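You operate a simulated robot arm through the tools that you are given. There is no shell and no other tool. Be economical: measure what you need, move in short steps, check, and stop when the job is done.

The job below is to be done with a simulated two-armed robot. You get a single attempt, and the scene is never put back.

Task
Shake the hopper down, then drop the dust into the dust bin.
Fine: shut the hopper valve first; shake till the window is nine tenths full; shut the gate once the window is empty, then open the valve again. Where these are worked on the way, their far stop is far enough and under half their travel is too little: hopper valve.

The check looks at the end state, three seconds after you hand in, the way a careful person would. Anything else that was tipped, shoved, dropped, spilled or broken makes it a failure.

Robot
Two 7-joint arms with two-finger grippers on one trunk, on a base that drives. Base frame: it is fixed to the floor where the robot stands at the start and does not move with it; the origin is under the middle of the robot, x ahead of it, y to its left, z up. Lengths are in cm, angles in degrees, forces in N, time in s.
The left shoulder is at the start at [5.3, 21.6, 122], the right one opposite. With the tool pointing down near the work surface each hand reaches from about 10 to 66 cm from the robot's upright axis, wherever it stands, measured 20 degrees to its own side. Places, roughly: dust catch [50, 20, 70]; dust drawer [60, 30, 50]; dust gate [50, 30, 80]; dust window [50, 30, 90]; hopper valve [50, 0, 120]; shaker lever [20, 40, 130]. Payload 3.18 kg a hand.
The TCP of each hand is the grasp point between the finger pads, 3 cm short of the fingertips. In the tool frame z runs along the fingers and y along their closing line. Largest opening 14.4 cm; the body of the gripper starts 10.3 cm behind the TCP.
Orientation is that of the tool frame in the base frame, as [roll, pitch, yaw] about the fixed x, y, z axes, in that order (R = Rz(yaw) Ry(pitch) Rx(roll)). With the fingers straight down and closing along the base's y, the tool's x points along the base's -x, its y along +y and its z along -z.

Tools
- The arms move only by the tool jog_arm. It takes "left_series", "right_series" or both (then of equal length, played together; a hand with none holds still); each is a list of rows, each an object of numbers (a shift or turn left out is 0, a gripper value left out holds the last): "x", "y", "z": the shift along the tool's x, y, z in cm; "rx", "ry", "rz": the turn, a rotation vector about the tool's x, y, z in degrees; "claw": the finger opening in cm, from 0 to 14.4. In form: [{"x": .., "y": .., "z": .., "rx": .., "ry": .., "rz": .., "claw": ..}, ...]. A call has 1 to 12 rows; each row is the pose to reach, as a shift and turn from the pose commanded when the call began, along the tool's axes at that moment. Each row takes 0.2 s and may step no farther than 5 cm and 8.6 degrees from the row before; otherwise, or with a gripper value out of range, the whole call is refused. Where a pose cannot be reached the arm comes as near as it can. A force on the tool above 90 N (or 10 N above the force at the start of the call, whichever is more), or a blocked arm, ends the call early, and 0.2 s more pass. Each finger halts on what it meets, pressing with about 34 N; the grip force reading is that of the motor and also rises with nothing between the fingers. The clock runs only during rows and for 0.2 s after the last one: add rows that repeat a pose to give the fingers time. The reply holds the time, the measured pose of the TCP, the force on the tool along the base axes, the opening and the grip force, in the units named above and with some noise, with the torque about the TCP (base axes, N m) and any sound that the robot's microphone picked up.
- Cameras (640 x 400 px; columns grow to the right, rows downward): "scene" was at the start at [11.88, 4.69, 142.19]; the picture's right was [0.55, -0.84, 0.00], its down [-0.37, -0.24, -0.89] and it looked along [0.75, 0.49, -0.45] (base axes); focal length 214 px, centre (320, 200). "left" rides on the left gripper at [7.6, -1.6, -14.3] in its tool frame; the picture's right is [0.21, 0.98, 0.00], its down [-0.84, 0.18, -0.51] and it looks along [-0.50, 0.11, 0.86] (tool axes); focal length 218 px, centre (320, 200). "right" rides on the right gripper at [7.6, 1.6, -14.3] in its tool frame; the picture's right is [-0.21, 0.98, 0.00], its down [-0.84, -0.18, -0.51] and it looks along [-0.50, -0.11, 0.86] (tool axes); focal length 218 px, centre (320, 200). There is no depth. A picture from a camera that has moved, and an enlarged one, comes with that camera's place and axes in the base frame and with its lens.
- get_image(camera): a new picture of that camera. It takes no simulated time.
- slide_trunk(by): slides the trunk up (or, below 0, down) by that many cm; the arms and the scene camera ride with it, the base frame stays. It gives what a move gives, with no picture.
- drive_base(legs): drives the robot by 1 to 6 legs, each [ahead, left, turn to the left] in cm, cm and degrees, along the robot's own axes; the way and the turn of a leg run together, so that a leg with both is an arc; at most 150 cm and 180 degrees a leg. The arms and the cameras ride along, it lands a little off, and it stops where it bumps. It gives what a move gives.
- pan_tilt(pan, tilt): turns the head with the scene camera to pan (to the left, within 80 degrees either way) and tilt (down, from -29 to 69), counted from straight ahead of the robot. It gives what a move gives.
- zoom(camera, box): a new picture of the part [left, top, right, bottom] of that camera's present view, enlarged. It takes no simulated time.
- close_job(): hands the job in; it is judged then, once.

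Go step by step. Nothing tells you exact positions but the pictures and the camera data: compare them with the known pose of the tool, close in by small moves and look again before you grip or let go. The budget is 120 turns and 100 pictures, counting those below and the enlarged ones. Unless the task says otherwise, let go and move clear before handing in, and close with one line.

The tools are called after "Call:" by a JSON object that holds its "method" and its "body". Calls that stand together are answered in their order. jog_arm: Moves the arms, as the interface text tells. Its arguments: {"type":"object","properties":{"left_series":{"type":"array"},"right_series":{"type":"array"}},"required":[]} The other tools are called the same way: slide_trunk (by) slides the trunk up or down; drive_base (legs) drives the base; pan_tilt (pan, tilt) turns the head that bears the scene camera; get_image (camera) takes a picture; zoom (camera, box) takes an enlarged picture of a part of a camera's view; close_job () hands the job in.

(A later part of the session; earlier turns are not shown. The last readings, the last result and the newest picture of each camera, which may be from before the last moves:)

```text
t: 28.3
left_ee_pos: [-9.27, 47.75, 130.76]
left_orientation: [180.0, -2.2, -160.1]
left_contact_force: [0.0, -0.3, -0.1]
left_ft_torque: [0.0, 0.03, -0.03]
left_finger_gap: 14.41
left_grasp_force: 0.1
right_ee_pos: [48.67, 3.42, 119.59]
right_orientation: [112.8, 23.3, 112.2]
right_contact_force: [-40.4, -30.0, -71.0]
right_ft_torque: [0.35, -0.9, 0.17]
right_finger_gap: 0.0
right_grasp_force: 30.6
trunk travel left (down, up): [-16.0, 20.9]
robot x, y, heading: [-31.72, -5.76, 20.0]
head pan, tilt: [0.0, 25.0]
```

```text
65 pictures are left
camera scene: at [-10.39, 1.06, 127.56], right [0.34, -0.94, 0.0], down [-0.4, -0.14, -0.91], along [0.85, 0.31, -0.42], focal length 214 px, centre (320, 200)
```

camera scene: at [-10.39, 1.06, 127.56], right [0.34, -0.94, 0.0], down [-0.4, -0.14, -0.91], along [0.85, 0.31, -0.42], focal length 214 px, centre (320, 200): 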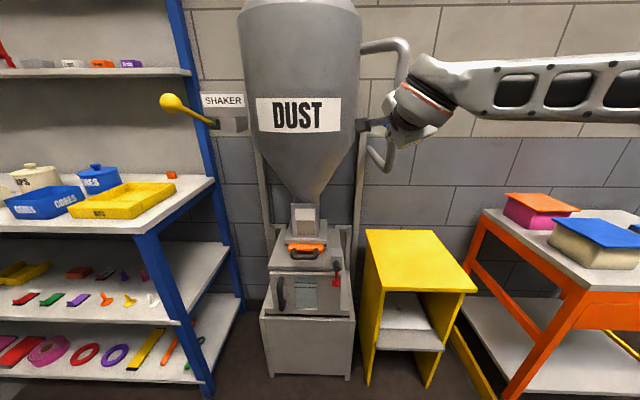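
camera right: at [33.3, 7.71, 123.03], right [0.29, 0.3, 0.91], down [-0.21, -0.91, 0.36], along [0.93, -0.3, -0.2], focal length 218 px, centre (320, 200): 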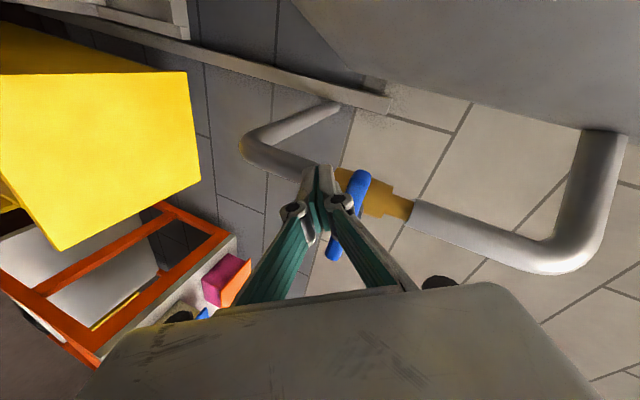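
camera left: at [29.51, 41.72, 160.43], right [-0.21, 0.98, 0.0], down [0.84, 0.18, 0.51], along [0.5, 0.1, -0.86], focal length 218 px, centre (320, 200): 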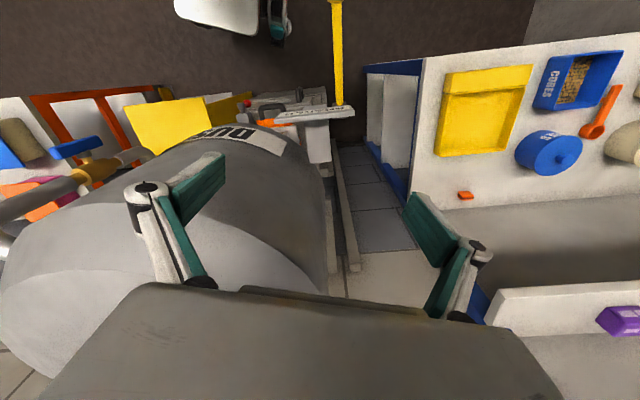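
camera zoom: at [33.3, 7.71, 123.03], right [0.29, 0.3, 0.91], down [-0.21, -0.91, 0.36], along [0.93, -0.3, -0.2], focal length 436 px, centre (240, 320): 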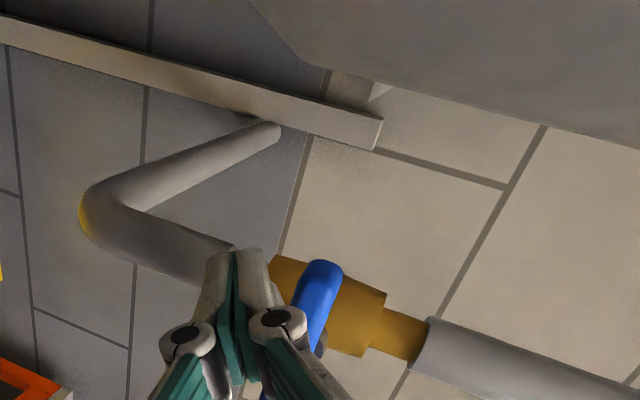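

Backing off in smaller steps, and I look closely at the drawer front and lever.

Call:
{"method": "jog_arm", "body": {"right_series": [{"x": 0.8, "y": -1.9, "z": 0}, {"x": 1, "y": -2.5, "z": -4}, {"x": 0, "y": -2.5, "z": -8}, {"x": -2, "y": -3, "z": -12}]}}

Call:
{"method": "zoom", "body": {"camera": "scene", "box": [250, 190, 370, 330]}}

Call:
{"method": "zoom", "body": {"camera": "scene", "box": [140, 70, 270, 150]}}

Call:
{"method": "get_image", "body": {"camera": "right"}}

Call:
{"method": "get_image", "body": {"camera": "left"}}

```text
t: 29.3
left_ee_pos: [-9.88, 47.81, 131.13]
left_orientation: [-179.9, -1.7, -160.0]
left_contact_force: [-0.4, -0.2, 0.8]
left_ft_torque: [0.03, -0.06, 0.0]
left_finger_gap: 14.4
left_grasp_force: 0.0
right_ee_pos: [37.46, -1.98, 124.64]
right_orientation: [109.3, 23.7, 111.4]
right_contact_force: [-0.6, -0.5, 0.1]
right_ft_torque: [0.0, 0.0, 0.02]
right_finger_gap: 0.01
right_grasp_force: 30.5
trunk travel left (down, up): [-16.0, 20.9]
robot x, y, heading: [-31.68, -6.18, 19.9]
head pan, tilt: [0.0, 25.0]
```

```text
2.86 times, centred on (310, 260) of scene
camera zoom: at [-10.79, 1.25, 127.8], right [0.34, -0.94, 0.0], down [-0.4, -0.14, -0.91], along [0.85, 0.31, -0.42], focal length 613 px, centre (349, 29)
```

zoom: 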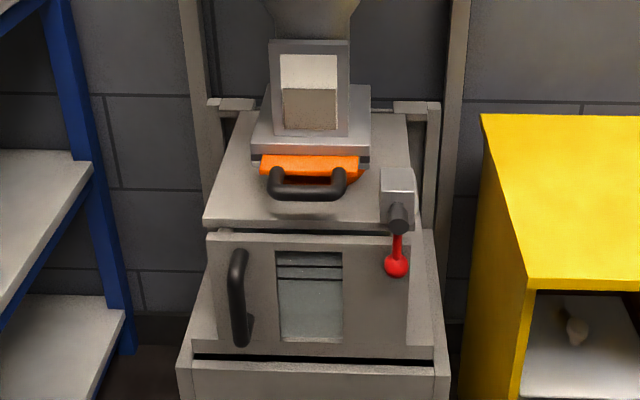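

```text
4.92 times, centred on (205, 110) of scene
camera zoom: at [-10.79, 1.25, 127.8], right [0.34, -0.94, 0.0], down [-0.4, -0.14, -0.91], along [0.85, 0.31, -0.42], focal length 1056 px, centre (886, 643)
```

zoom: 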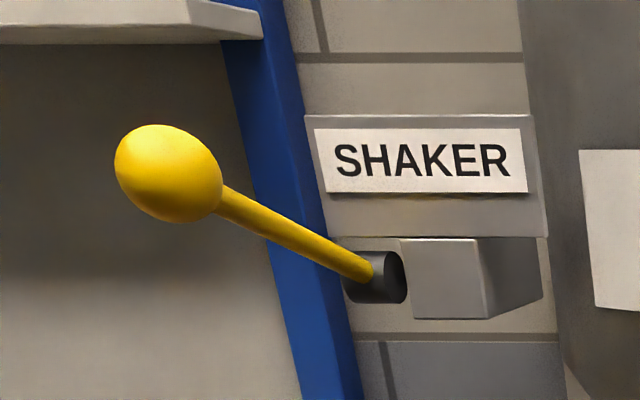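

```text
62 pictures are left
camera right: at [21.91, 2.19, 127.24], right [0.24, 0.28, 0.93], down [-0.22, -0.92, 0.34], along [0.95, -0.28, -0.15], focal length 218 px, centre (320, 200)
```

right: 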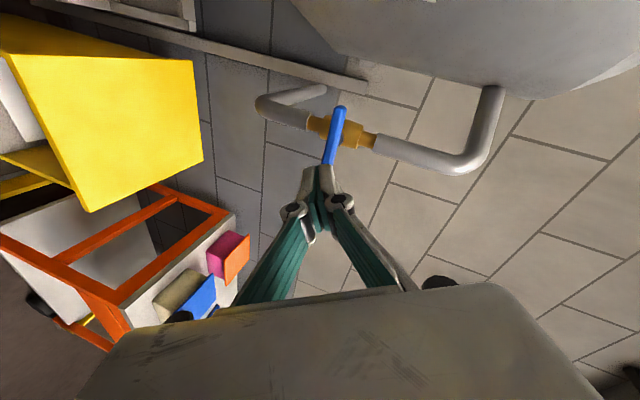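

```text
61 pictures are left
camera left: at [-16.06, 43.95, 145.49], right [-0.53, 0.85, 0.0], down [0.74, 0.46, 0.48], along [0.41, 0.26, -0.88], focal length 218 px, centre (320, 200)
```

left: 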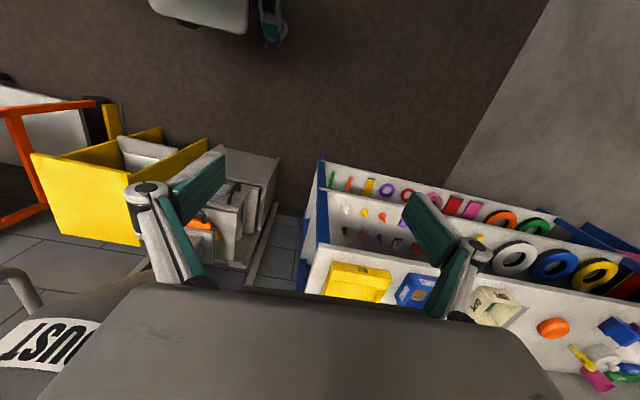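

Valve shut; window about half full; drawer closed with its catch down; gate shut. I take the ball as near [20.4, 40.8, 127.7], so I pull the right hand aside and drive forward 16 cm to bring the lever into left-hand reach.

Call:
{"method": "jog_arm", "body": {"right_series": [{"x": -3.4, "y": -2.1, "z": -1.5}, {"x": -6.8, "y": -4.2, "z": -3}, {"x": -10.1, "y": -6.4, "z": -4.6}, {"x": -13.5, "y": -8.5, "z": -6.1}]}}

Call:
{"method": "drive_base", "body": {"legs": [[16, 0, 0]]}}

Call:
{"method": "pan_tilt", "body": {"pan": 20, "tilt": 20}}

Call:
{"method": "get_image", "body": {"camera": "scene"}}

Call:
{"method": "get_image", "body": {"camera": "left"}}

```text
t: 30.3
left_ee_pos: [-9.61, 47.93, 130.89]
left_orientation: [-179.9, -1.9, -160.1]
left_contact_force: [0.9, -0.2, -0.4]
left_ft_torque: [0.05, -0.02, -0.02]
left_finger_gap: 14.41
left_grasp_force: 0.1
right_ee_pos: [35.11, -18.66, 124.03]
right_orientation: [109.6, 23.6, 111.6]
right_contact_force: [0.2, -0.6, -0.3]
right_ft_torque: [0.0, 0.03, -0.01]
right_finger_gap: 0.02
right_grasp_force: 30.6
trunk travel left (down, up): [-16.0, 20.9]
robot x, y, heading: [-32.01, -6.02, 19.7]
head pan, tilt: [0.0, 25.0]
```

```text
t: 31.8
left_ee_pos: [5.47, 53.65, 130.94]
left_orientation: [-180.0, -1.9, -160.0]
left_contact_force: [-0.2, -0.2, -0.6]
left_ft_torque: [-0.05, 0.06, -0.01]
left_finger_gap: 14.41
left_grasp_force: 0.1
right_ee_pos: [50.41, -12.95, 124.13]
right_orientation: [109.6, 23.7, 111.6]
right_contact_force: [0.1, 1.1, -1.5]
right_ft_torque: [-0.01, -0.03, -0.02]
right_finger_gap: 0.0
right_grasp_force: 30.5
trunk travel left (down, up): [-16.0, 20.9]
robot x, y, heading: [-16.37, -0.35, 19.7]
head pan, tilt: [0.0, 25.0]
```

```text
t: 32.6
left_ee_pos: [5.46, 53.67, 130.95]
left_orientation: [-180.0, -1.9, -160.0]
left_contact_force: [0.4, -0.6, -0.2]
left_ft_torque: [0.0, -0.02, 0.0]
left_finger_gap: 14.43
left_grasp_force: 0.1
right_ee_pos: [50.34, -12.96, 124.25]
right_orientation: [109.5, 23.5, 111.6]
right_contact_force: [1.3, 0.6, 0.5]
right_ft_torque: [0.0, 0.01, 0.0]
right_finger_gap: 0.02
right_grasp_force: 30.9
trunk travel left (down, up): [-16.0, 20.9]
robot x, y, heading: [-16.79, -0.34, 20.0]
head pan, tilt: [20.0, 20.0]
```

```text
60 pictures are left
camera scene: at [2.98, 9.73, 128.53], right [0.64, -0.77, 0.0], down [-0.26, -0.22, -0.94], along [0.72, 0.6, -0.34], focal length 214 px, centre (320, 200)
```

scene: 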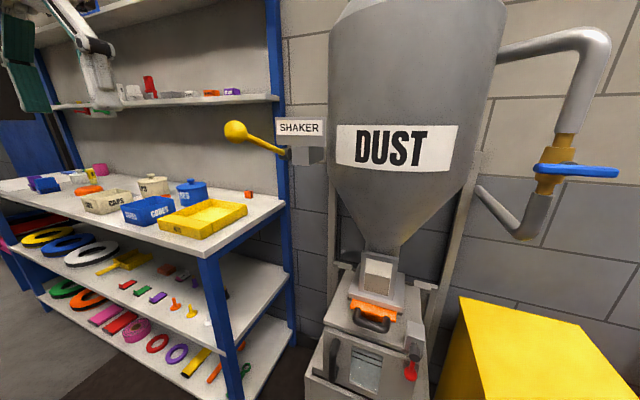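

```text
59 pictures are left
camera left: at [-0.78, 49.62, 145.34], right [-0.53, 0.85, 0.0], down [0.75, 0.46, 0.48], along [0.4, 0.26, -0.88], focal length 218 px, centre (320, 200)
```

left: 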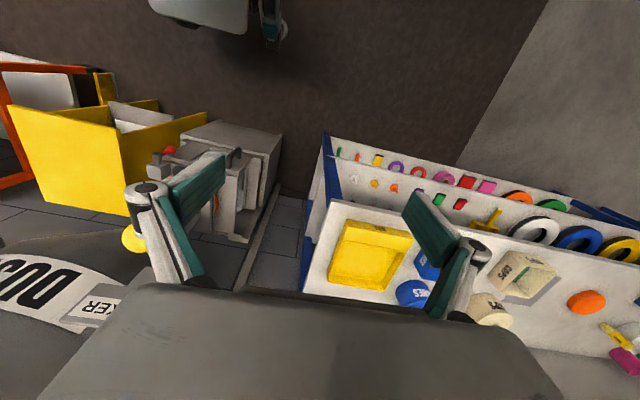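

Ball confirmed near [20.6, 40.8, 127.4]. I raise the left hand and bring it above the ball with the fingers partly open.

Call:
{"method": "jog_arm", "body": {"left_series": [{"z": -4, "claw": 9}, {"x": -1.5, "y": -3, "z": -7}, {"x": -3.5, "y": -6.5, "z": -7}, {"x": -5.5, "y": -10, "z": -7}, {"x": -7.7, "y": -13.6, "z": -7}, {"x": -9.8, "y": -17.2, "z": -7}]}}

Call:
{"method": "get_image", "body": {"camera": "left"}}

Call:
{"method": "get_image", "body": {"camera": "scene"}}

```text
t: 34.0
left_ee_pos: [16.02, 42.49, 129.61]
left_orientation: [-179.7, -1.8, -160.0]
left_contact_force: [-0.9, 0.0, -0.4]
left_ft_torque: [0.0, -0.01, 0.02]
left_finger_gap: 9.0
left_grasp_force: 0.0
left hand out of reach, approached as far as the arm can: row 1, 2, 3, 4, 5, 6
right_ee_pos: [50.35, -12.97, 124.06]
right_orientation: [109.6, 23.7, 111.7]
right_contact_force: [0.0, -0.1, -0.2]
right_ft_torque: [0.01, 0.02, -0.02]
right_finger_gap: 0.01
right_grasp_force: 30.3
trunk travel left (down, up): [-16.0, 20.9]
robot x, y, heading: [-16.7, -0.28, 20.0]
head pan, tilt: [20.0, 20.0]
```

```text
58 pictures are left
camera left: at [9.65, 38.55, 144.05], right [-0.53, 0.85, 0.0], down [0.74, 0.47, 0.48], along [0.41, 0.26, -0.88], focal length 218 px, centre (320, 200)
```

left: 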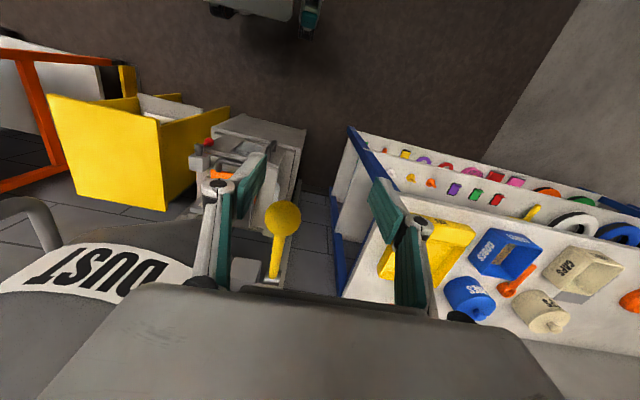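

```text
57 pictures are left
camera scene: at [2.98, 9.74, 128.53], right [0.64, -0.77, 0.0], down [-0.26, -0.22, -0.94], along [0.72, 0.6, -0.34], focal length 214 px, centre (320, 200)
```

scene: 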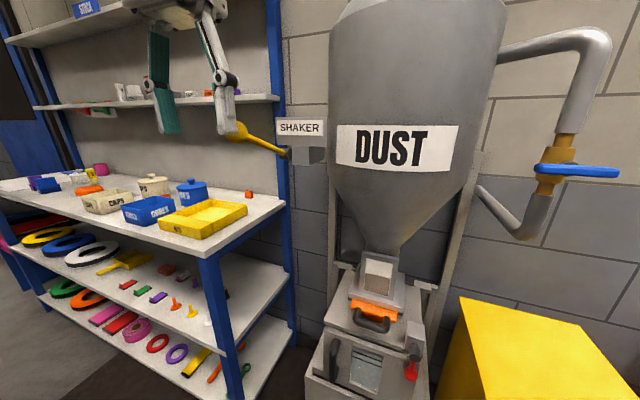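

The hand cannot rise further, but it can straddle the ball from the front. I shift right 3.2 cm, then forward.

Call:
{"method": "jog_arm", "body": {"left_series": [{"y": -3.2}, {"y": -3.2, "z": 2}, {"y": -3.2, "z": 2, "x": -2}, {"y": -3.2, "z": 2, "x": -3.8}, {"y": -3.2, "z": 2, "x": -3.8}]}}

Call:
{"method": "get_image", "body": {"camera": "left"}}

Call:
{"method": "zoom", "body": {"camera": "scene", "box": [140, 40, 340, 165]}}

```text
t: 35.2
left_ee_pos: [20.1, 40.95, 126.86]
left_orientation: [-179.8, -1.8, -160.0]
left_contact_force: [-0.5, -0.5, -0.8]
left_ft_torque: [-0.02, -0.01, 0.0]
left_finger_gap: 8.98
left_grasp_force: 0.1
left hand out of reach, approached as far as the arm can: row 1, 3, 4, 5
right_ee_pos: [50.37, -13.08, 124.31]
right_orientation: [109.6, 23.7, 111.6]
right_contact_force: [0.5, 0.6, -0.2]
right_ft_torque: [0.02, -0.01, 0.04]
right_finger_gap: 0.0
right_grasp_force: 31.0
trunk travel left (down, up): [-16.0, 20.9]
robot x, y, heading: [-16.81, -0.58, 20.2]
head pan, tilt: [20.0, 20.0]
```

```text
56 pictures are left
camera left: at [13.87, 37.0, 141.23], right [-0.53, 0.85, 0.0], down [0.74, 0.46, 0.48], along [0.41, 0.26, -0.88], focal length 218 px, centre (320, 200)
```

left: 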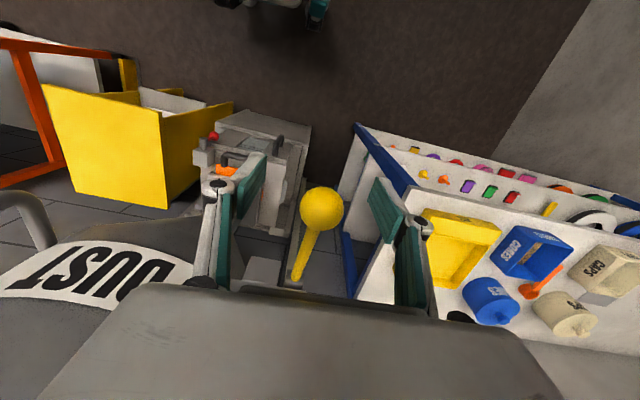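

```text
3.20 times, centred on (240, 102) of scene
camera zoom: at [2.96, 9.7, 128.55], right [0.64, -0.77, 0.0], down [-0.26, -0.22, -0.94], along [0.72, 0.6, -0.34], focal length 686 px, centre (576, 512)
```

zoom: 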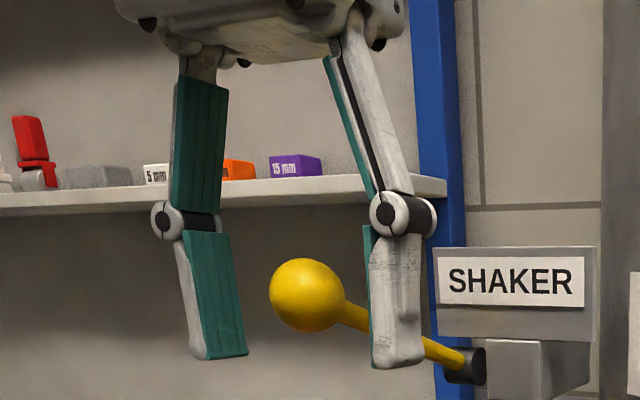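

The ball sits between the fingers; I close on it.

Call:
{"method": "jog_arm", "body": {"left_series": [{"claw": 3.5}, {"claw": 3.5}, {"claw": 3.5}]}}

```text
t: 36.0
left_ee_pos: [20.18, 41.04, 126.68]
left_orientation: [-179.8, -1.7, -160.0]
left_contact_force: [-0.4, 3.2, -1.4]
left_ft_torque: [-0.02, -0.04, 0.02]
left_finger_gap: 3.75
left_grasp_force: 2.2
right_ee_pos: [50.46, -12.94, 124.22]
right_orientation: [109.6, 23.7, 111.7]
right_contact_force: [0.2, -0.4, 1.1]
right_ft_torque: [0.04, 0.0, 0.0]
right_finger_gap: 0.03
right_grasp_force: 30.2
trunk travel left (down, up): [-16.0, 20.9]
robot x, y, heading: [-16.3, -0.54, 20.1]
head pan, tilt: [20.0, 20.0]
```

Gripped (3.75 cm). I try a downward stroke along the arc about the pivot.

Call:
{"method": "jog_arm", "body": {"left_series": [{"z": 1.4, "x": 0.4}, {"z": 2.9, "x": 0.75}, {"z": 4.4, "x": 0.95}, {"z": 5.8, "x": 1.0}, {"z": 7.3, "x": 0.95}, {"z": 8.8, "x": 0.75}]}}

Call:
{"method": "get_image", "body": {"camera": "scene"}}

Call:
{"method": "get_image", "body": {"camera": "left"}}

```text
t: 37.4
left_ee_pos: [19.18, 40.68, 118.09]
left_orientation: [-179.7, -1.9, -160.0]
left_contact_force: [-1.2, 3.8, 0.9]
left_ft_torque: [-0.1, 0.04, 0.03]
left_finger_gap: 3.72
left_grasp_force: 1.8
right_ee_pos: [50.41, -12.96, 124.13]
right_orientation: [109.6, 23.7, 111.8]
right_contact_force: [-0.6, 0.4, 0.8]
right_ft_torque: [-0.01, 0.02, -0.03]
right_finger_gap: 0.0
right_grasp_force: 30.3
trunk travel left (down, up): [-16.0, 20.9]
robot x, y, heading: [-16.36, -0.85, 20.1]
head pan, tilt: [20.0, 20.0]
```

```text
54 pictures are left
camera scene: at [3.0, 9.8, 128.51], right [0.64, -0.77, 0.0], down [-0.26, -0.22, -0.94], along [0.72, 0.6, -0.34], focal length 214 px, centre (320, 200)
```

scene: 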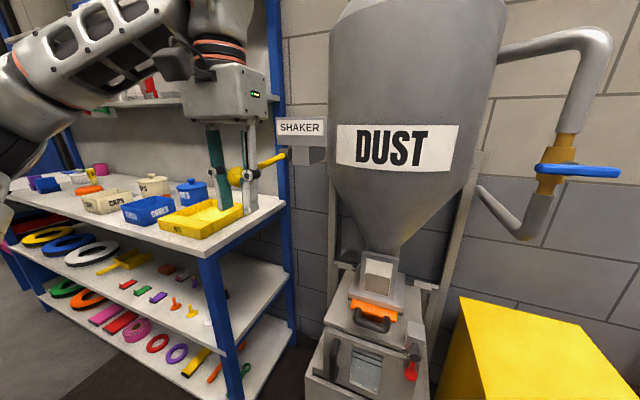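

```text
53 pictures are left
camera left: at [13.05, 36.76, 132.57], right [-0.53, 0.85, 0.0], down [0.75, 0.46, 0.48], along [0.4, 0.26, -0.88], focal length 218 px, centre (320, 200)
```

left: 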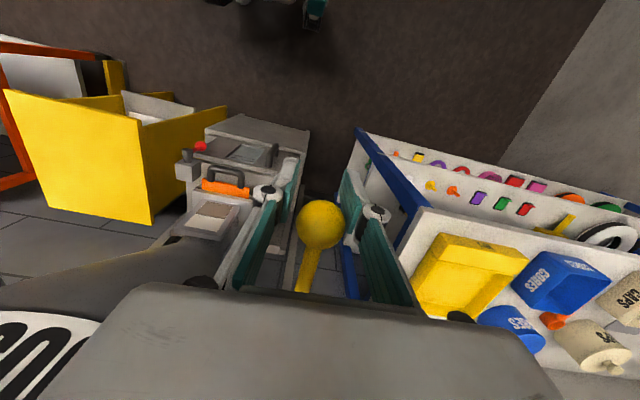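

The lever follows the hand. I check the window, then go back up and measure the change per stroke.

Call:
{"method": "zoom", "body": {"camera": "scene", "box": [340, 240, 430, 330]}}

Call:
{"method": "jog_arm", "body": {"left_series": [{"z": -1.5, "x": 0.2}, {"z": -3, "x": 0.3}, {"z": -4.4, "x": 0.2}, {"z": -5.9, "x": 0}, {"z": -7.4, "x": -0.35}, {"z": -8.8, "x": -0.75}, {"z": -10, "x": -1.3}]}}

Call:
{"method": "zoom", "body": {"camera": "scene", "box": [340, 240, 430, 330]}}

```text
4.44 times, centred on (385, 285) of scene
camera zoom: at [3.0, 9.8, 128.51], right [0.64, -0.77, 0.0], down [-0.26, -0.22, -0.94], along [0.72, 0.6, -0.34], focal length 953 px, centre (31, -178)
```

zoom: 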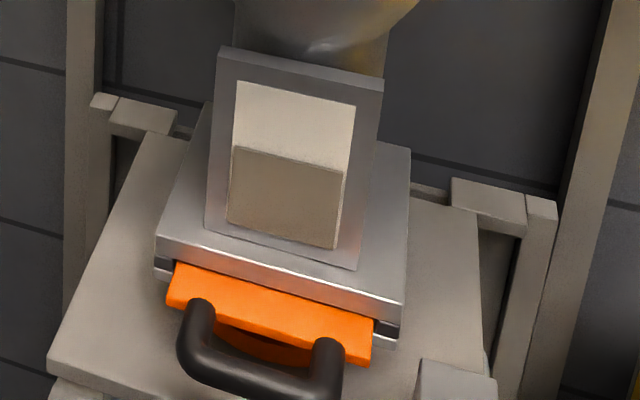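

```text
t: 39.0
left_ee_pos: [19.93, 41.43, 127.0]
left_orientation: [-179.8, -2.0, -160.1]
left_contact_force: [0.1, -2.4, 0.9]
left_ft_torque: [0.01, -0.02, -0.05]
left_finger_gap: 3.63
left_grasp_force: 0.8
left hand out of reach, approached as far as the arm can: row 7
right_ee_pos: [50.33, -12.91, 124.23]
right_orientation: [109.6, 23.6, 111.6]
right_contact_force: [-0.1, 1.5, 0.4]
right_ft_torque: [0.01, 0.01, 0.01]
right_finger_gap: 0.0
right_grasp_force: 31.0
trunk travel left (down, up): [-16.0, 20.9]
robot x, y, heading: [-16.52, -0.73, 20.1]
head pan, tilt: [20.0, 20.0]
```

```text
4.44 times, centred on (385, 285) of scene
camera zoom: at [2.98, 9.7, 128.54], right [0.64, -0.77, 0.0], down [-0.26, -0.22, -0.94], along [0.72, 0.6, -0.34], focal length 953 px, centre (31, -178)
```

zoom: 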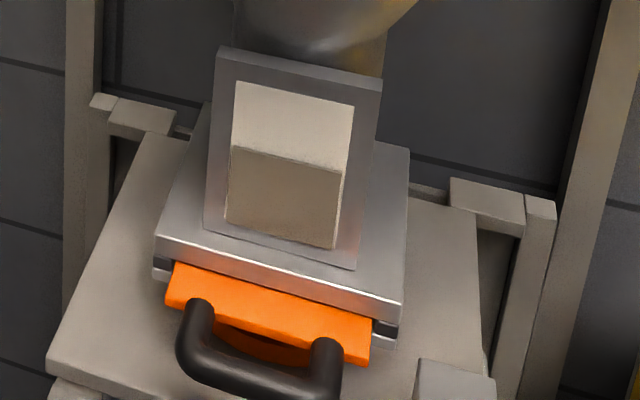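

No change yet, so the strokes are likely too short. I stroke further down toward the lever's lower end.

Call:
{"method": "jog_arm", "body": {"left_series": [{"z": 4.3, "x": 0.95}, {"z": 8.8, "x": 0.8}, {"z": 11, "x": 0.2}, {"z": 13, "x": -0.55}, {"z": 15, "x": -1.7}]}}

Call:
{"method": "get_image", "body": {"camera": "scene"}}

Call:
{"method": "zoom", "body": {"camera": "scene", "box": [340, 240, 430, 330]}}

```text
t: 40.2
left_ee_pos: [21.09, 41.95, 111.95]
left_orientation: [-179.9, -1.9, -160.0]
left_contact_force: [2.4, 0.8, 1.9]
left_ft_torque: [-0.13, 0.2, 0.01]
left_finger_gap: 3.53
left_grasp_force: 0.0
right_ee_pos: [50.59, -12.9, 124.1]
right_orientation: [109.7, 23.6, 111.7]
right_contact_force: [0.4, -0.8, -0.4]
right_ft_torque: [-0.01, -0.04, -0.01]
right_finger_gap: 0.0
right_grasp_force: 30.9
trunk travel left (down, up): [-16.0, 20.9]
robot x, y, heading: [-16.65, -0.33, 20.0]
head pan, tilt: [20.0, 20.0]
```

```text
50 pictures are left
camera scene: at [3.05, 9.76, 128.5], right [0.64, -0.77, 0.0], down [-0.26, -0.22, -0.94], along [0.72, 0.6, -0.34], focal length 214 px, centre (320, 200)
```

scene: 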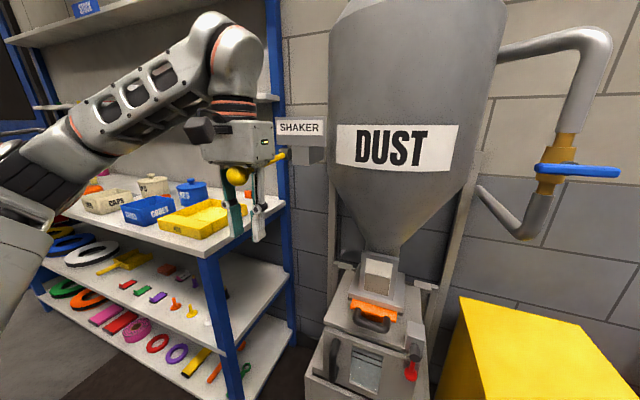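

```text
4.44 times, centred on (385, 285) of scene
camera zoom: at [3.05, 9.76, 128.5], right [0.64, -0.77, 0.0], down [-0.26, -0.22, -0.94], along [0.72, 0.6, -0.34], focal length 953 px, centre (31, -178)
```

zoom: 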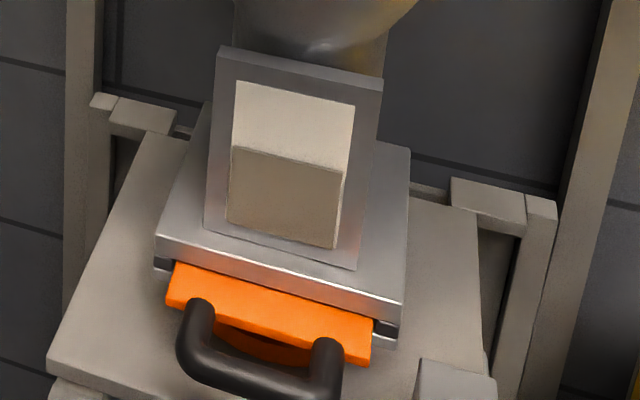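

The ball slipped up between the fingers, so the lever has a lower stop near z≈120.8 and my grip was weak. I reopen, re-centre on the ball and grip firmly.

Call:
{"method": "jog_arm", "body": {"left_series": [{"claw": 6}, {"x": 0.8, "y": -0.4, "z": -4.4}, {"x": 1.6, "y": -0.7, "z": -8.8}, {"x": 1.6, "y": -0.7, "z": -8.8, "claw": 0}, {"x": 1.6, "y": -0.7, "z": -8.8}, {"x": 1.6, "y": -0.7, "z": -8.8}]}}

Call:
{"method": "get_image", "body": {"camera": "left"}}

Call:
{"method": "zoom", "body": {"camera": "scene", "box": [180, 110, 340, 240]}}

```text
t: 41.6
left_ee_pos: [19.88, 40.97, 120.87]
left_orientation: [-179.7, -1.8, -159.9]
left_contact_force: [-15.3, 11.1, 6.8]
left_ft_torque: [-0.14, -1.15, 0.23]
left_finger_gap: 1.33
left_grasp_force: 39.6
right_ee_pos: [49.98, -12.86, 124.46]
right_orientation: [109.5, 23.8, 111.6]
right_contact_force: [-0.7, -0.1, 1.3]
right_ft_torque: [0.01, 0.01, 0.02]
right_finger_gap: 0.0
right_grasp_force: 31.3
trunk travel left (down, up): [-16.0, 20.9]
robot x, y, heading: [-16.53, -0.19, 20.2]
head pan, tilt: [20.0, 20.0]
```

```text
48 pictures are left
camera left: at [13.69, 37.11, 135.29], right [-0.53, 0.85, 0.0], down [0.74, 0.47, 0.48], along [0.41, 0.26, -0.88], focal length 218 px, centre (320, 200)
```

left: 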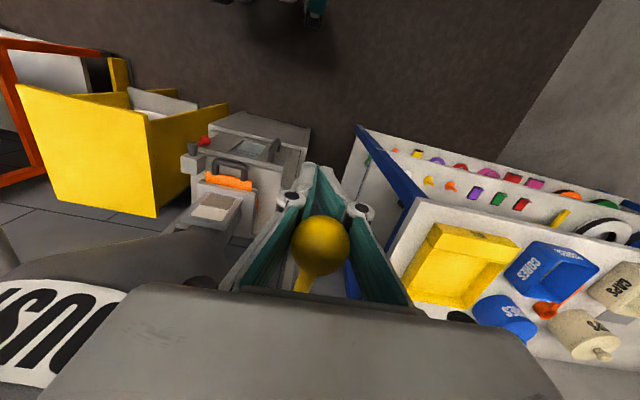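

```text
3.08 times, centred on (260, 175) of scene
camera zoom: at [2.7, 9.87, 128.58], right [0.64, -0.77, 0.0], down [-0.26, -0.22, -0.94], along [0.72, 0.6, -0.34], focal length 660 px, centre (505, 277)
```

zoom: 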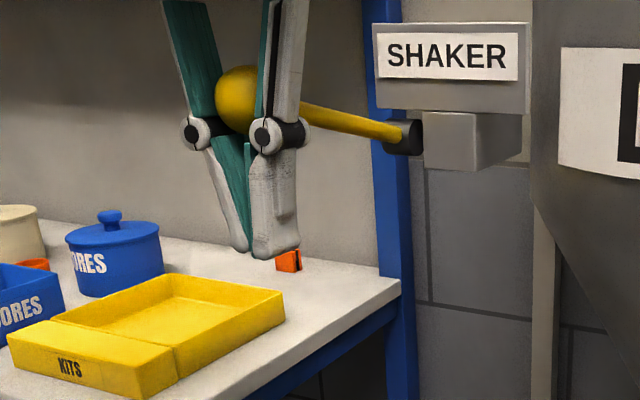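

The ball is now near z 126, above the pads. I reopen, rise 5 cm and grip again.

Call:
{"method": "jog_arm", "body": {"left_series": [{"claw": 6.5}, {"claw": 6.5}, {"z": -3, "x": -0.2}, {"z": -5.3, "x": -0.4}, {"z": -5.3, "x": -0.4}]}}

Call:
{"method": "zoom", "body": {"camera": "scene", "box": [180, 80, 340, 210]}}

Call:
{"method": "get_image", "body": {"camera": "left"}}

```text
t: 42.8
left_ee_pos: [20.71, 40.95, 126.1]
left_orientation: [-179.8, -1.9, -160.1]
left_contact_force: [0.2, -0.2, 0.5]
left_ft_torque: [0.01, -0.06, 0.01]
left_finger_gap: 6.51
left_grasp_force: 0.0
right_ee_pos: [50.4, -13.12, 124.12]
right_orientation: [109.6, 23.6, 111.6]
right_contact_force: [-0.9, 0.1, 0.0]
right_ft_torque: [0.01, 0.0, 0.0]
right_finger_gap: 0.0
right_grasp_force: 30.7
trunk travel left (down, up): [-16.0, 20.9]
robot x, y, heading: [-15.97, -0.29, 19.8]
head pan, tilt: [20.0, 20.0]
```

```text
3.08 times, centred on (260, 145) of scene
camera zoom: at [2.97, 9.69, 128.53], right [0.64, -0.77, 0.0], down [-0.26, -0.22, -0.94], along [0.72, 0.6, -0.34], focal length 660 px, centre (505, 369)
```

zoom: 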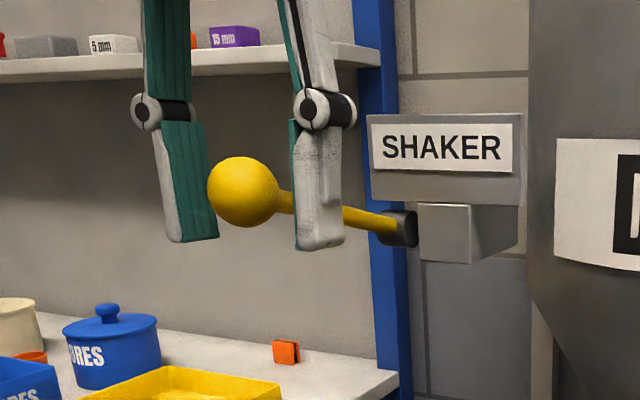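

```text
45 pictures are left
camera left: at [14.47, 37.07, 140.53], right [-0.53, 0.85, 0.0], down [0.74, 0.46, 0.48], along [0.4, 0.26, -0.88], focal length 218 px, centre (320, 200)
```

left: 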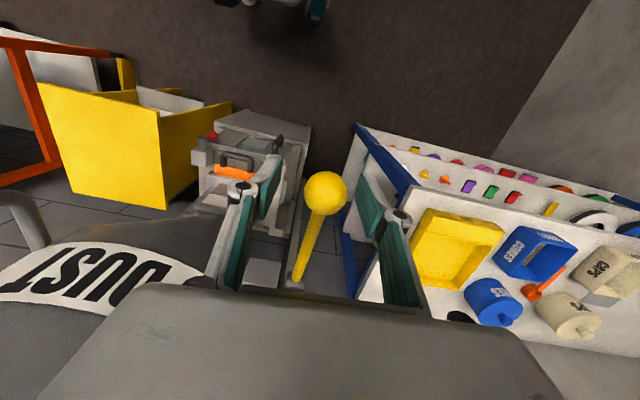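

Well centred now. I nudge back 0.5 cm, grip firmly, and make a full down/up stroke.

Call:
{"method": "jog_arm", "body": {"left_series": [{"x": 0.5, "z": 0.3, "claw": 1.5}, {"x": 0.5, "z": 0.3}, {"x": 0.5, "z": 0.3}, {"x": 1.0, "z": 2}, {"x": 1.2, "z": 3.5}, {"x": 1.3, "z": 5}, {"x": 1.2, "z": 6.5}, {"x": 1.0, "z": 8}, {"x": 0.8, "z": 9}]}}

Call:
{"method": "get_image", "body": {"camera": "scene"}}

```text
t: 44.8
left_ee_pos: [19.75, 41.15, 116.97]
left_orientation: [-179.8, -1.5, -159.9]
left_contact_force: [9.2, 34.7, 12.9]
left_ft_torque: [0.08, -0.71, 0.17]
left_finger_gap: 3.15
left_grasp_force: 45.3
right_ee_pos: [50.38, -12.62, 124.29]
right_orientation: [109.7, 23.9, 111.8]
right_contact_force: [0.8, -0.5, -0.2]
right_ft_torque: [-0.05, 0.0, -0.03]
right_finger_gap: 0.01
right_grasp_force: 30.7
trunk travel left (down, up): [-16.0, 20.9]
robot x, y, heading: [-16.48, -0.62, 20.3]
head pan, tilt: [20.0, 20.0]
```

```text
44 pictures are left
camera scene: at [3.03, 10.13, 128.49], right [0.64, -0.77, 0.0], down [-0.26, -0.22, -0.94], along [0.72, 0.6, -0.34], focal length 214 px, centre (320, 200)
```

scene: 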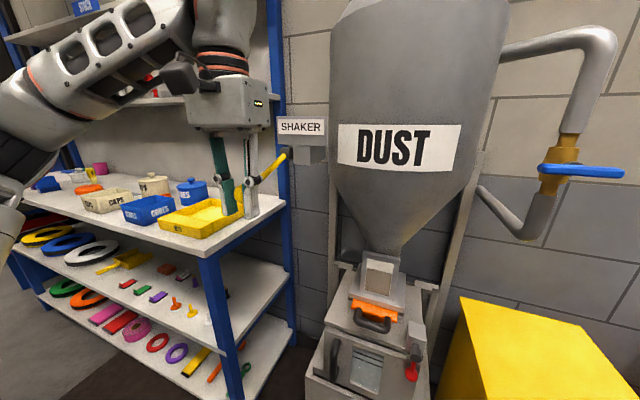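

The lever now swings down well below level. I bring it up again and check the window.

Call:
{"method": "jog_arm", "body": {"left_series": [{"z": -3, "x": 0.3}, {"z": -6, "x": 0.2}, {"z": -8.5, "x": -0.2}, {"z": -10.5, "x": -0.8}, {"z": -11.5, "x": -1}]}}

Call:
{"method": "zoom", "body": {"camera": "scene", "box": [180, 80, 440, 340]}}

```text
t: 46.0
left_ee_pos: [20.13, 41.25, 126.93]
left_orientation: [-179.7, -2.0, -160.2]
left_contact_force: [4.4, 1.0, -10.1]
left_ft_torque: [-0.47, 1.23, -0.08]
left_finger_gap: 3.16
left_grasp_force: 44.6
left hand out of reach, approached as far as the arm can: row 4, 5
right_ee_pos: [50.59, -12.91, 123.95]
right_orientation: [109.8, 23.7, 111.5]
right_contact_force: [0.0, -0.3, -0.9]
right_ft_torque: [-0.01, -0.02, -0.02]
right_finger_gap: 0.03
right_grasp_force: 30.7
trunk travel left (down, up): [-16.0, 20.9]
robot x, y, heading: [-16.45, -0.82, 19.7]
head pan, tilt: [20.0, 20.0]
```

```text
1.54 times, centred on (310, 210) of scene
camera zoom: at [3.19, 9.76, 128.46], right [0.64, -0.77, 0.0], down [-0.26, -0.22, -0.94], along [0.72, 0.6, -0.34], focal length 330 px, centre (335, 185)
```

zoom: 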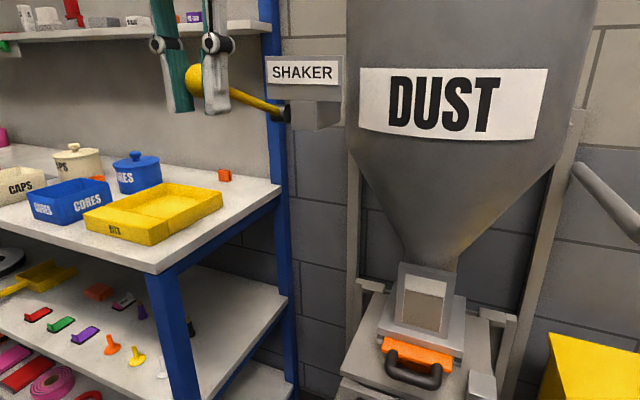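

The window rose, so I enlarge it to gauge the level.

Call:
{"method": "zoom", "body": {"camera": "scene", "box": [350, 245, 420, 315]}}

```text
5.71 times, centred on (385, 280) of scene
camera zoom: at [3.19, 9.76, 128.46], right [0.64, -0.77, 0.0], down [-0.26, -0.22, -0.94], along [0.72, 0.6, -0.34], focal length 1226 px, centre (-51, -257)
```

zoom: 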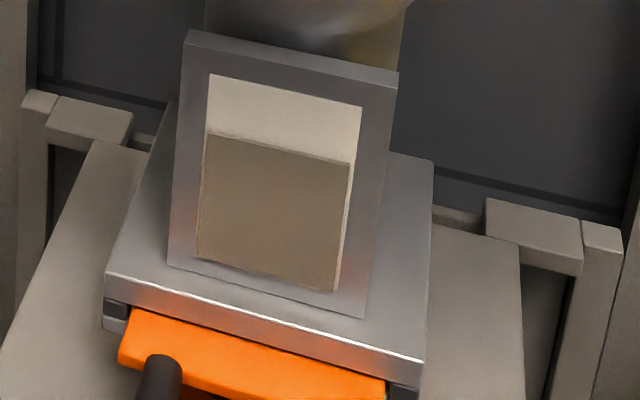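

About 69% now. I make another full down-up stroke.

Call:
{"method": "jog_arm", "body": {"left_series": [{"x": 0.5, "z": 2}, {"x": 0.8, "z": 4}, {"x": 0.8, "z": 6}, {"x": 0.6, "z": 8}, {"x": 0.3, "z": 10}, {"x": 0.3, "z": 10}, {"x": 0.6, "z": 7}, {"x": 0.7, "z": 4}, {"x": 0.4, "z": 1.5}, {"x": 0, "z": 0}, {"x": 0, "z": 0}]}}

Call:
{"method": "zoom", "body": {"camera": "scene", "box": [350, 245, 420, 315]}}

```text
t: 48.4
left_ee_pos: [18.62, 40.72, 127.37]
left_orientation: [-179.1, -2.3, -160.1]
left_contact_force: [-60.4, -18.8, -3.7]
left_ft_torque: [-0.03, 0.2, 0.08]
left_finger_gap: 1.72
left_grasp_force: 44.3
right_ee_pos: [49.46, -13.12, 124.58]
right_orientation: [109.1, 23.7, 111.6]
right_contact_force: [-0.6, 0.8, -0.5]
right_ft_torque: [-0.01, -0.02, 0.0]
right_finger_gap: 0.03
right_grasp_force: 31.0
trunk travel left (down, up): [-16.0, 20.9]
robot x, y, heading: [-16.15, -0.49, 19.9]
head pan, tilt: [20.0, 20.0]
```

```text
5.71 times, centred on (385, 280) of scene
camera zoom: at [2.13, 9.51, 128.69], right [0.64, -0.77, 0.0], down [-0.26, -0.22, -0.94], along [0.72, 0.61, -0.34], focal length 1226 px, centre (-51, -257)
```

zoom: 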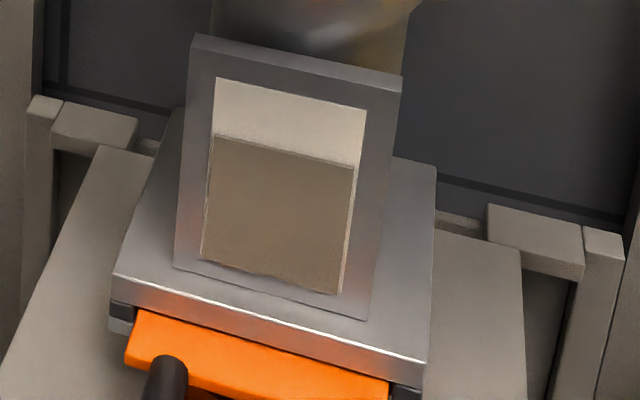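

No rise and a 60 N side force: the ball has probably slipped. I open the fingers and look.

Call:
{"method": "jog_arm", "body": {"left_series": [{"claw": 7}, {"claw": 7}]}}

Call:
{"method": "zoom", "body": {"camera": "scene", "box": [160, 80, 340, 230]}}

Call:
{"method": "get_image", "body": {"camera": "left"}}

```text
t: 49.0
left_ee_pos: [19.75, 41.31, 127.22]
left_orientation: [-179.8, -1.5, -160.0]
left_contact_force: [-0.4, -0.4, -0.4]
left_ft_torque: [0.05, -0.05, -0.01]
left_finger_gap: 7.01
left_grasp_force: 0.1
right_ee_pos: [50.38, -13.08, 124.37]
right_orientation: [109.5, 23.7, 111.5]
right_contact_force: [0.2, -0.4, -0.2]
right_ft_torque: [-0.01, 0.02, 0.04]
right_finger_gap: 0.0
right_grasp_force: 30.5
trunk travel left (down, up): [-16.0, 20.9]
robot x, y, heading: [-16.33, -0.3, 19.8]
head pan, tilt: [20.0, 20.0]
```

```text
2.67 times, centred on (250, 155) of scene
camera zoom: at [2.91, 9.69, 128.57], right [0.64, -0.77, 0.0], down [-0.26, -0.22, -0.94], along [0.72, 0.6, -0.34], focal length 572 px, centre (507, 320)
```

zoom: 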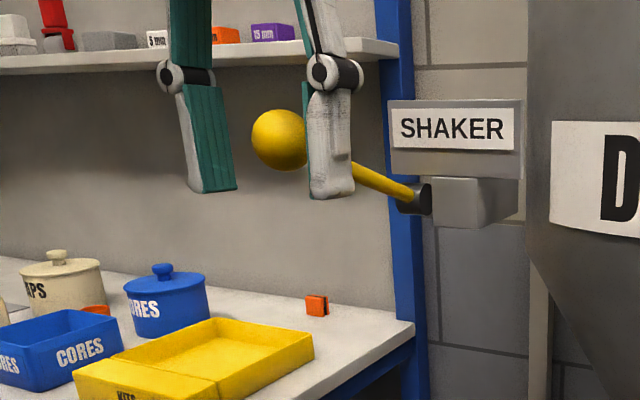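

```text
39 pictures are left
camera left: at [13.56, 37.43, 141.53], right [-0.53, 0.85, 0.0], down [0.74, 0.46, 0.48], along [0.41, 0.26, -0.88], focal length 218 px, centre (320, 200)
```

left: 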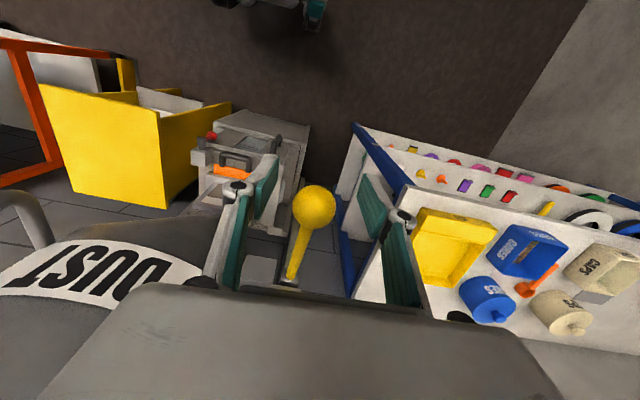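

Ball near [20.8, 41.2, 127.2], about 1 cm ahead of the pads. I move onto it, grip firmly, and stroke down along a truer arc.

Call:
{"method": "jog_arm", "body": {"left_series": [{"x": -1.0}, {"x": -1.0, "claw": 1.5}, {"x": -1.0}, {"x": -1.0}, {"x": -0.5, "z": 2}, {"x": -0.2, "z": 4}, {"x": -0.1, "z": 5.5}, {"x": -0.25, "z": 7}, {"x": -0.5, "z": 8.5}, {"x": -0.9, "z": 10}]}}

Call:
{"method": "zoom", "body": {"camera": "scene", "box": [180, 110, 430, 320]}}

```text
t: 51.2
left_ee_pos: [20.31, 41.36, 117.07]
left_orientation: [180.0, -2.0, -160.1]
left_contact_force: [5.0, -17.0, 7.0]
left_ft_torque: [0.2, -0.73, -0.19]
left_finger_gap: 3.09
left_grasp_force: 44.9
left hand out of reach, approached as far as the arm can: row 1, 2, 3, 4
right_ee_pos: [50.4, -13.26, 124.16]
right_orientation: [109.6, 23.5, 111.6]
right_contact_force: [-0.2, -0.1, 0.0]
right_ft_torque: [0.0, 0.0, 0.04]
right_finger_gap: 0.0
right_grasp_force: 30.6
trunk travel left (down, up): [-16.0, 20.9]
robot x, y, heading: [-16.5, -0.41, 20.1]
head pan, tilt: [20.0, 20.0]
```

```text
1.90 times, centred on (305, 215) of scene
camera zoom: at [3.01, 9.46, 128.54], right [0.64, -0.77, 0.0], down [-0.26, -0.22, -0.94], along [0.72, 0.6, -0.34], focal length 408 px, centre (349, 171)
```

zoom: 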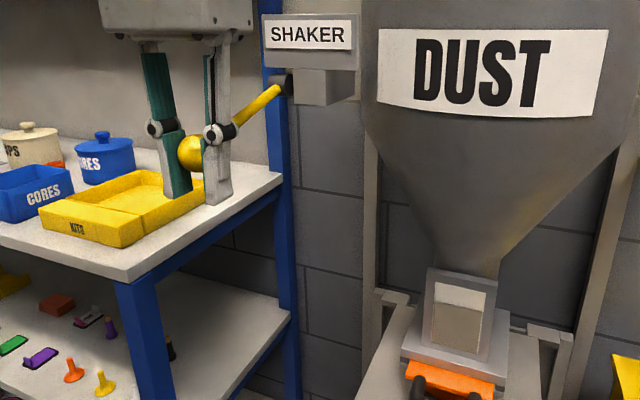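

The ball is held and the lever is down. Now the upstroke, then another down, keeping to the arc.

Call:
{"method": "jog_arm", "body": {"left_series": [{"x": 0.4, "z": -1.5}, {"x": 0.65, "z": -3}, {"x": 0.8, "z": -4.5}, {"x": 0.7, "z": -6}, {"x": 0.4, "z": -8}, {"x": 0, "z": -9.6}, {"x": 0, "z": -9.6}]}}

Call:
{"method": "zoom", "body": {"camera": "scene", "box": [180, 80, 430, 320]}}

```text
t: 52.8
left_ee_pos: [20.62, 41.43, 126.36]
left_orientation: [-179.9, -2.4, -160.2]
left_contact_force: [-0.3, -23.0, -24.2]
left_ft_torque: [-0.12, 0.65, -0.21]
left_finger_gap: 3.11
left_grasp_force: 44.9
right_ee_pos: [50.54, -13.18, 123.98]
right_orientation: [109.7, 23.5, 111.8]
right_contact_force: [0.0, -0.3, 0.1]
right_ft_torque: [0.02, -0.02, 0.01]
right_finger_gap: 0.02
right_grasp_force: 30.7
trunk travel left (down, up): [-16.0, 20.9]
robot x, y, heading: [-16.48, -0.46, 19.9]
head pan, tilt: [20.0, 20.0]
```

```text
1.67 times, centred on (305, 200) of scene
camera zoom: at [3.13, 9.53, 128.48], right [0.64, -0.77, 0.0], down [-0.26, -0.22, -0.94], along [0.72, 0.6, -0.34], focal length 358 px, centre (345, 200)
```

zoom: 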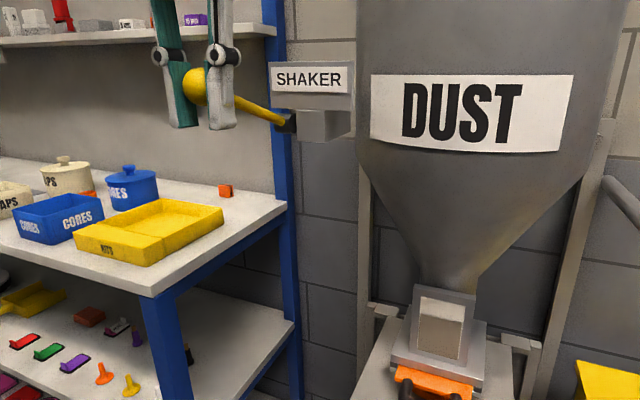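

The stroke counted; I enlarge the window.

Call:
{"method": "zoom", "body": {"camera": "scene", "box": [350, 245, 420, 315]}}

```text
5.71 times, centred on (385, 280) of scene
camera zoom: at [3.13, 9.53, 128.48], right [0.64, -0.77, 0.0], down [-0.26, -0.22, -0.94], along [0.72, 0.6, -0.34], focal length 1226 px, centre (-51, -257)
```

zoom: 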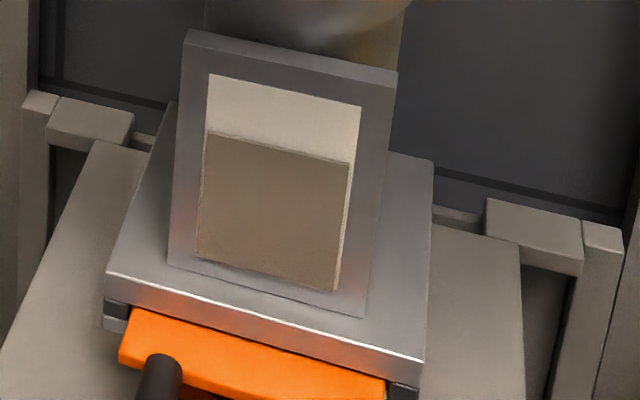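

Still about 69%. The counting stroke went lower, so I swing down further this time.

Call:
{"method": "jog_arm", "body": {"left_series": [{"x": 0.5, "z": 2}, {"x": 0.8, "z": 4}, {"x": 0.8, "z": 6}, {"x": 0.5, "z": 8}, {"x": 0.1, "z": 9.5}, {"x": -0.4, "z": 11}, {"x": -1.0, "z": 12.3}, {"x": -1.6, "z": 13.5}, {"x": -1.6, "z": 13.5}]}}

Call:
{"method": "zoom", "body": {"camera": "scene", "box": [180, 110, 430, 320]}}

```text
t: 54.8
left_ee_pos: [21.72, 41.8, 113.16]
left_orientation: [179.7, -1.9, -160.0]
left_contact_force: [13.5, -37.0, 9.1]
left_ft_torque: [0.74, -0.55, -0.25]
left_finger_gap: 3.09
left_grasp_force: 44.9
right_ee_pos: [50.51, -13.48, 124.0]
right_orientation: [109.5, 23.4, 111.6]
right_contact_force: [-0.1, -0.2, -0.2]
right_ft_torque: [0.02, 0.03, 0.02]
right_finger_gap: 0.01
right_grasp_force: 31.1
trunk travel left (down, up): [-16.0, 20.9]
robot x, y, heading: [-16.51, -0.98, 20.0]
head pan, tilt: [20.0, 20.0]
```

```text
1.90 times, centred on (305, 215) of scene
camera zoom: at [3.13, 9.2, 128.55], right [0.64, -0.77, 0.0], down [-0.26, -0.22, -0.94], along [0.72, 0.61, -0.34], focal length 408 px, centre (349, 171)
```

zoom: 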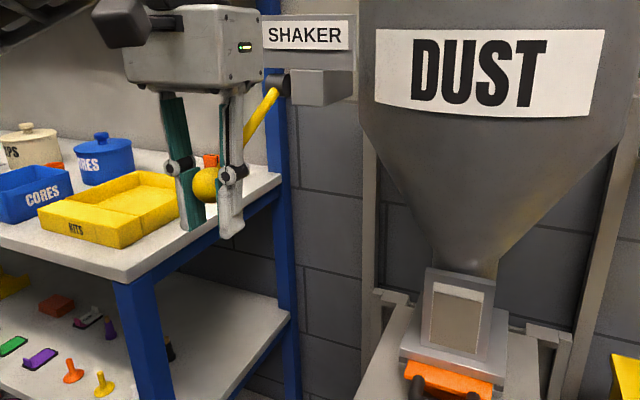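

That counted. Zoom to gauge the level.

Call:
{"method": "zoom", "body": {"camera": "scene", "box": [350, 245, 420, 315]}}

```text
5.71 times, centred on (385, 280) of scene
camera zoom: at [3.13, 9.2, 128.55], right [0.64, -0.77, 0.0], down [-0.26, -0.22, -0.94], along [0.72, 0.61, -0.34], focal length 1226 px, centre (-51, -257)
```

zoom: 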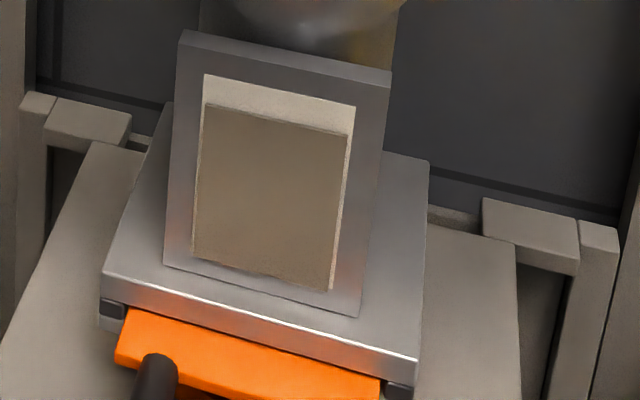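

Around 85%. I enlarge more strongly to judge it against nine tenths.

Call:
{"method": "zoom", "body": {"camera": "scene", "box": [364, 249, 400, 285]}}

```text
11.11 times, centred on (382, 267) of scene
camera zoom: at [3.13, 9.2, 128.55], right [0.64, -0.77, 0.0], down [-0.26, -0.22, -0.94], along [0.72, 0.61, -0.34], focal length 2383 px, centre (-369, -544)
```

zoom: 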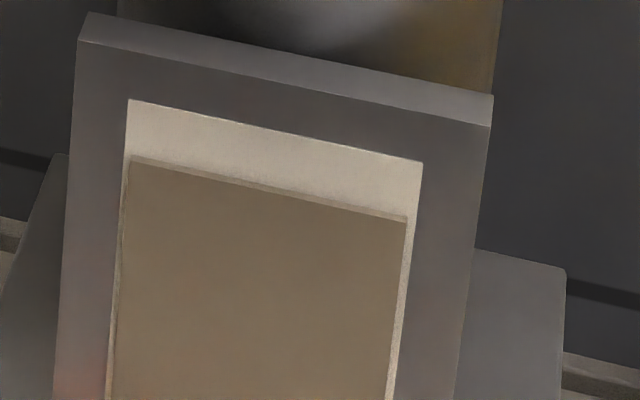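

I read it as about 85–86%, below nine tenths, so one more stroke is needed. I do the upstroke first and check.

Call:
{"method": "jog_arm", "body": {"left_series": [{"x": 0.6, "z": -1.2}, {"x": 1.2, "z": -2.5}, {"x": 1.7, "z": -4}, {"x": 2.1, "z": -5.5}, {"x": 2.4, "z": -7.5}, {"x": 2.4, "z": -9.5}, {"x": 2.1, "z": -11.5}, {"x": 1.6, "z": -13.3}, {"x": 1.6, "z": -13.3}]}}

Call:
{"method": "zoom", "body": {"camera": "scene", "box": [350, 245, 420, 315]}}

```text
t: 56.8
left_ee_pos: [20.49, 41.47, 126.11]
left_orientation: [-179.7, -2.4, -160.1]
left_contact_force: [-10.5, -31.5, -37.4]
left_ft_torque: [0.32, 0.36, -0.26]
left_finger_gap: 3.11
left_grasp_force: 44.8
right_ee_pos: [50.44, -13.27, 123.9]
right_orientation: [109.7, 23.6, 111.7]
right_contact_force: [0.6, 0.4, -0.1]
right_ft_torque: [-0.02, 0.02, -0.05]
right_finger_gap: 0.01
right_grasp_force: 31.1
trunk travel left (down, up): [-16.0, 20.9]
robot x, y, heading: [-16.21, -0.43, 20.0]
head pan, tilt: [20.0, 20.0]
```

```text
5.71 times, centred on (385, 280) of scene
camera zoom: at [3.03, 9.5, 128.49], right [0.64, -0.77, 0.0], down [-0.26, -0.22, -0.94], along [0.72, 0.61, -0.34], focal length 1226 px, centre (-51, -257)
```

zoom: 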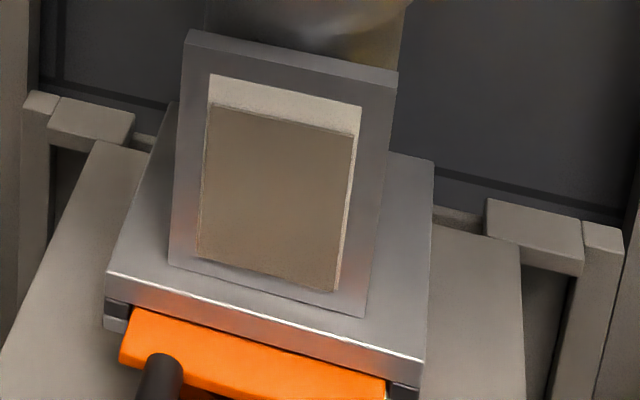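

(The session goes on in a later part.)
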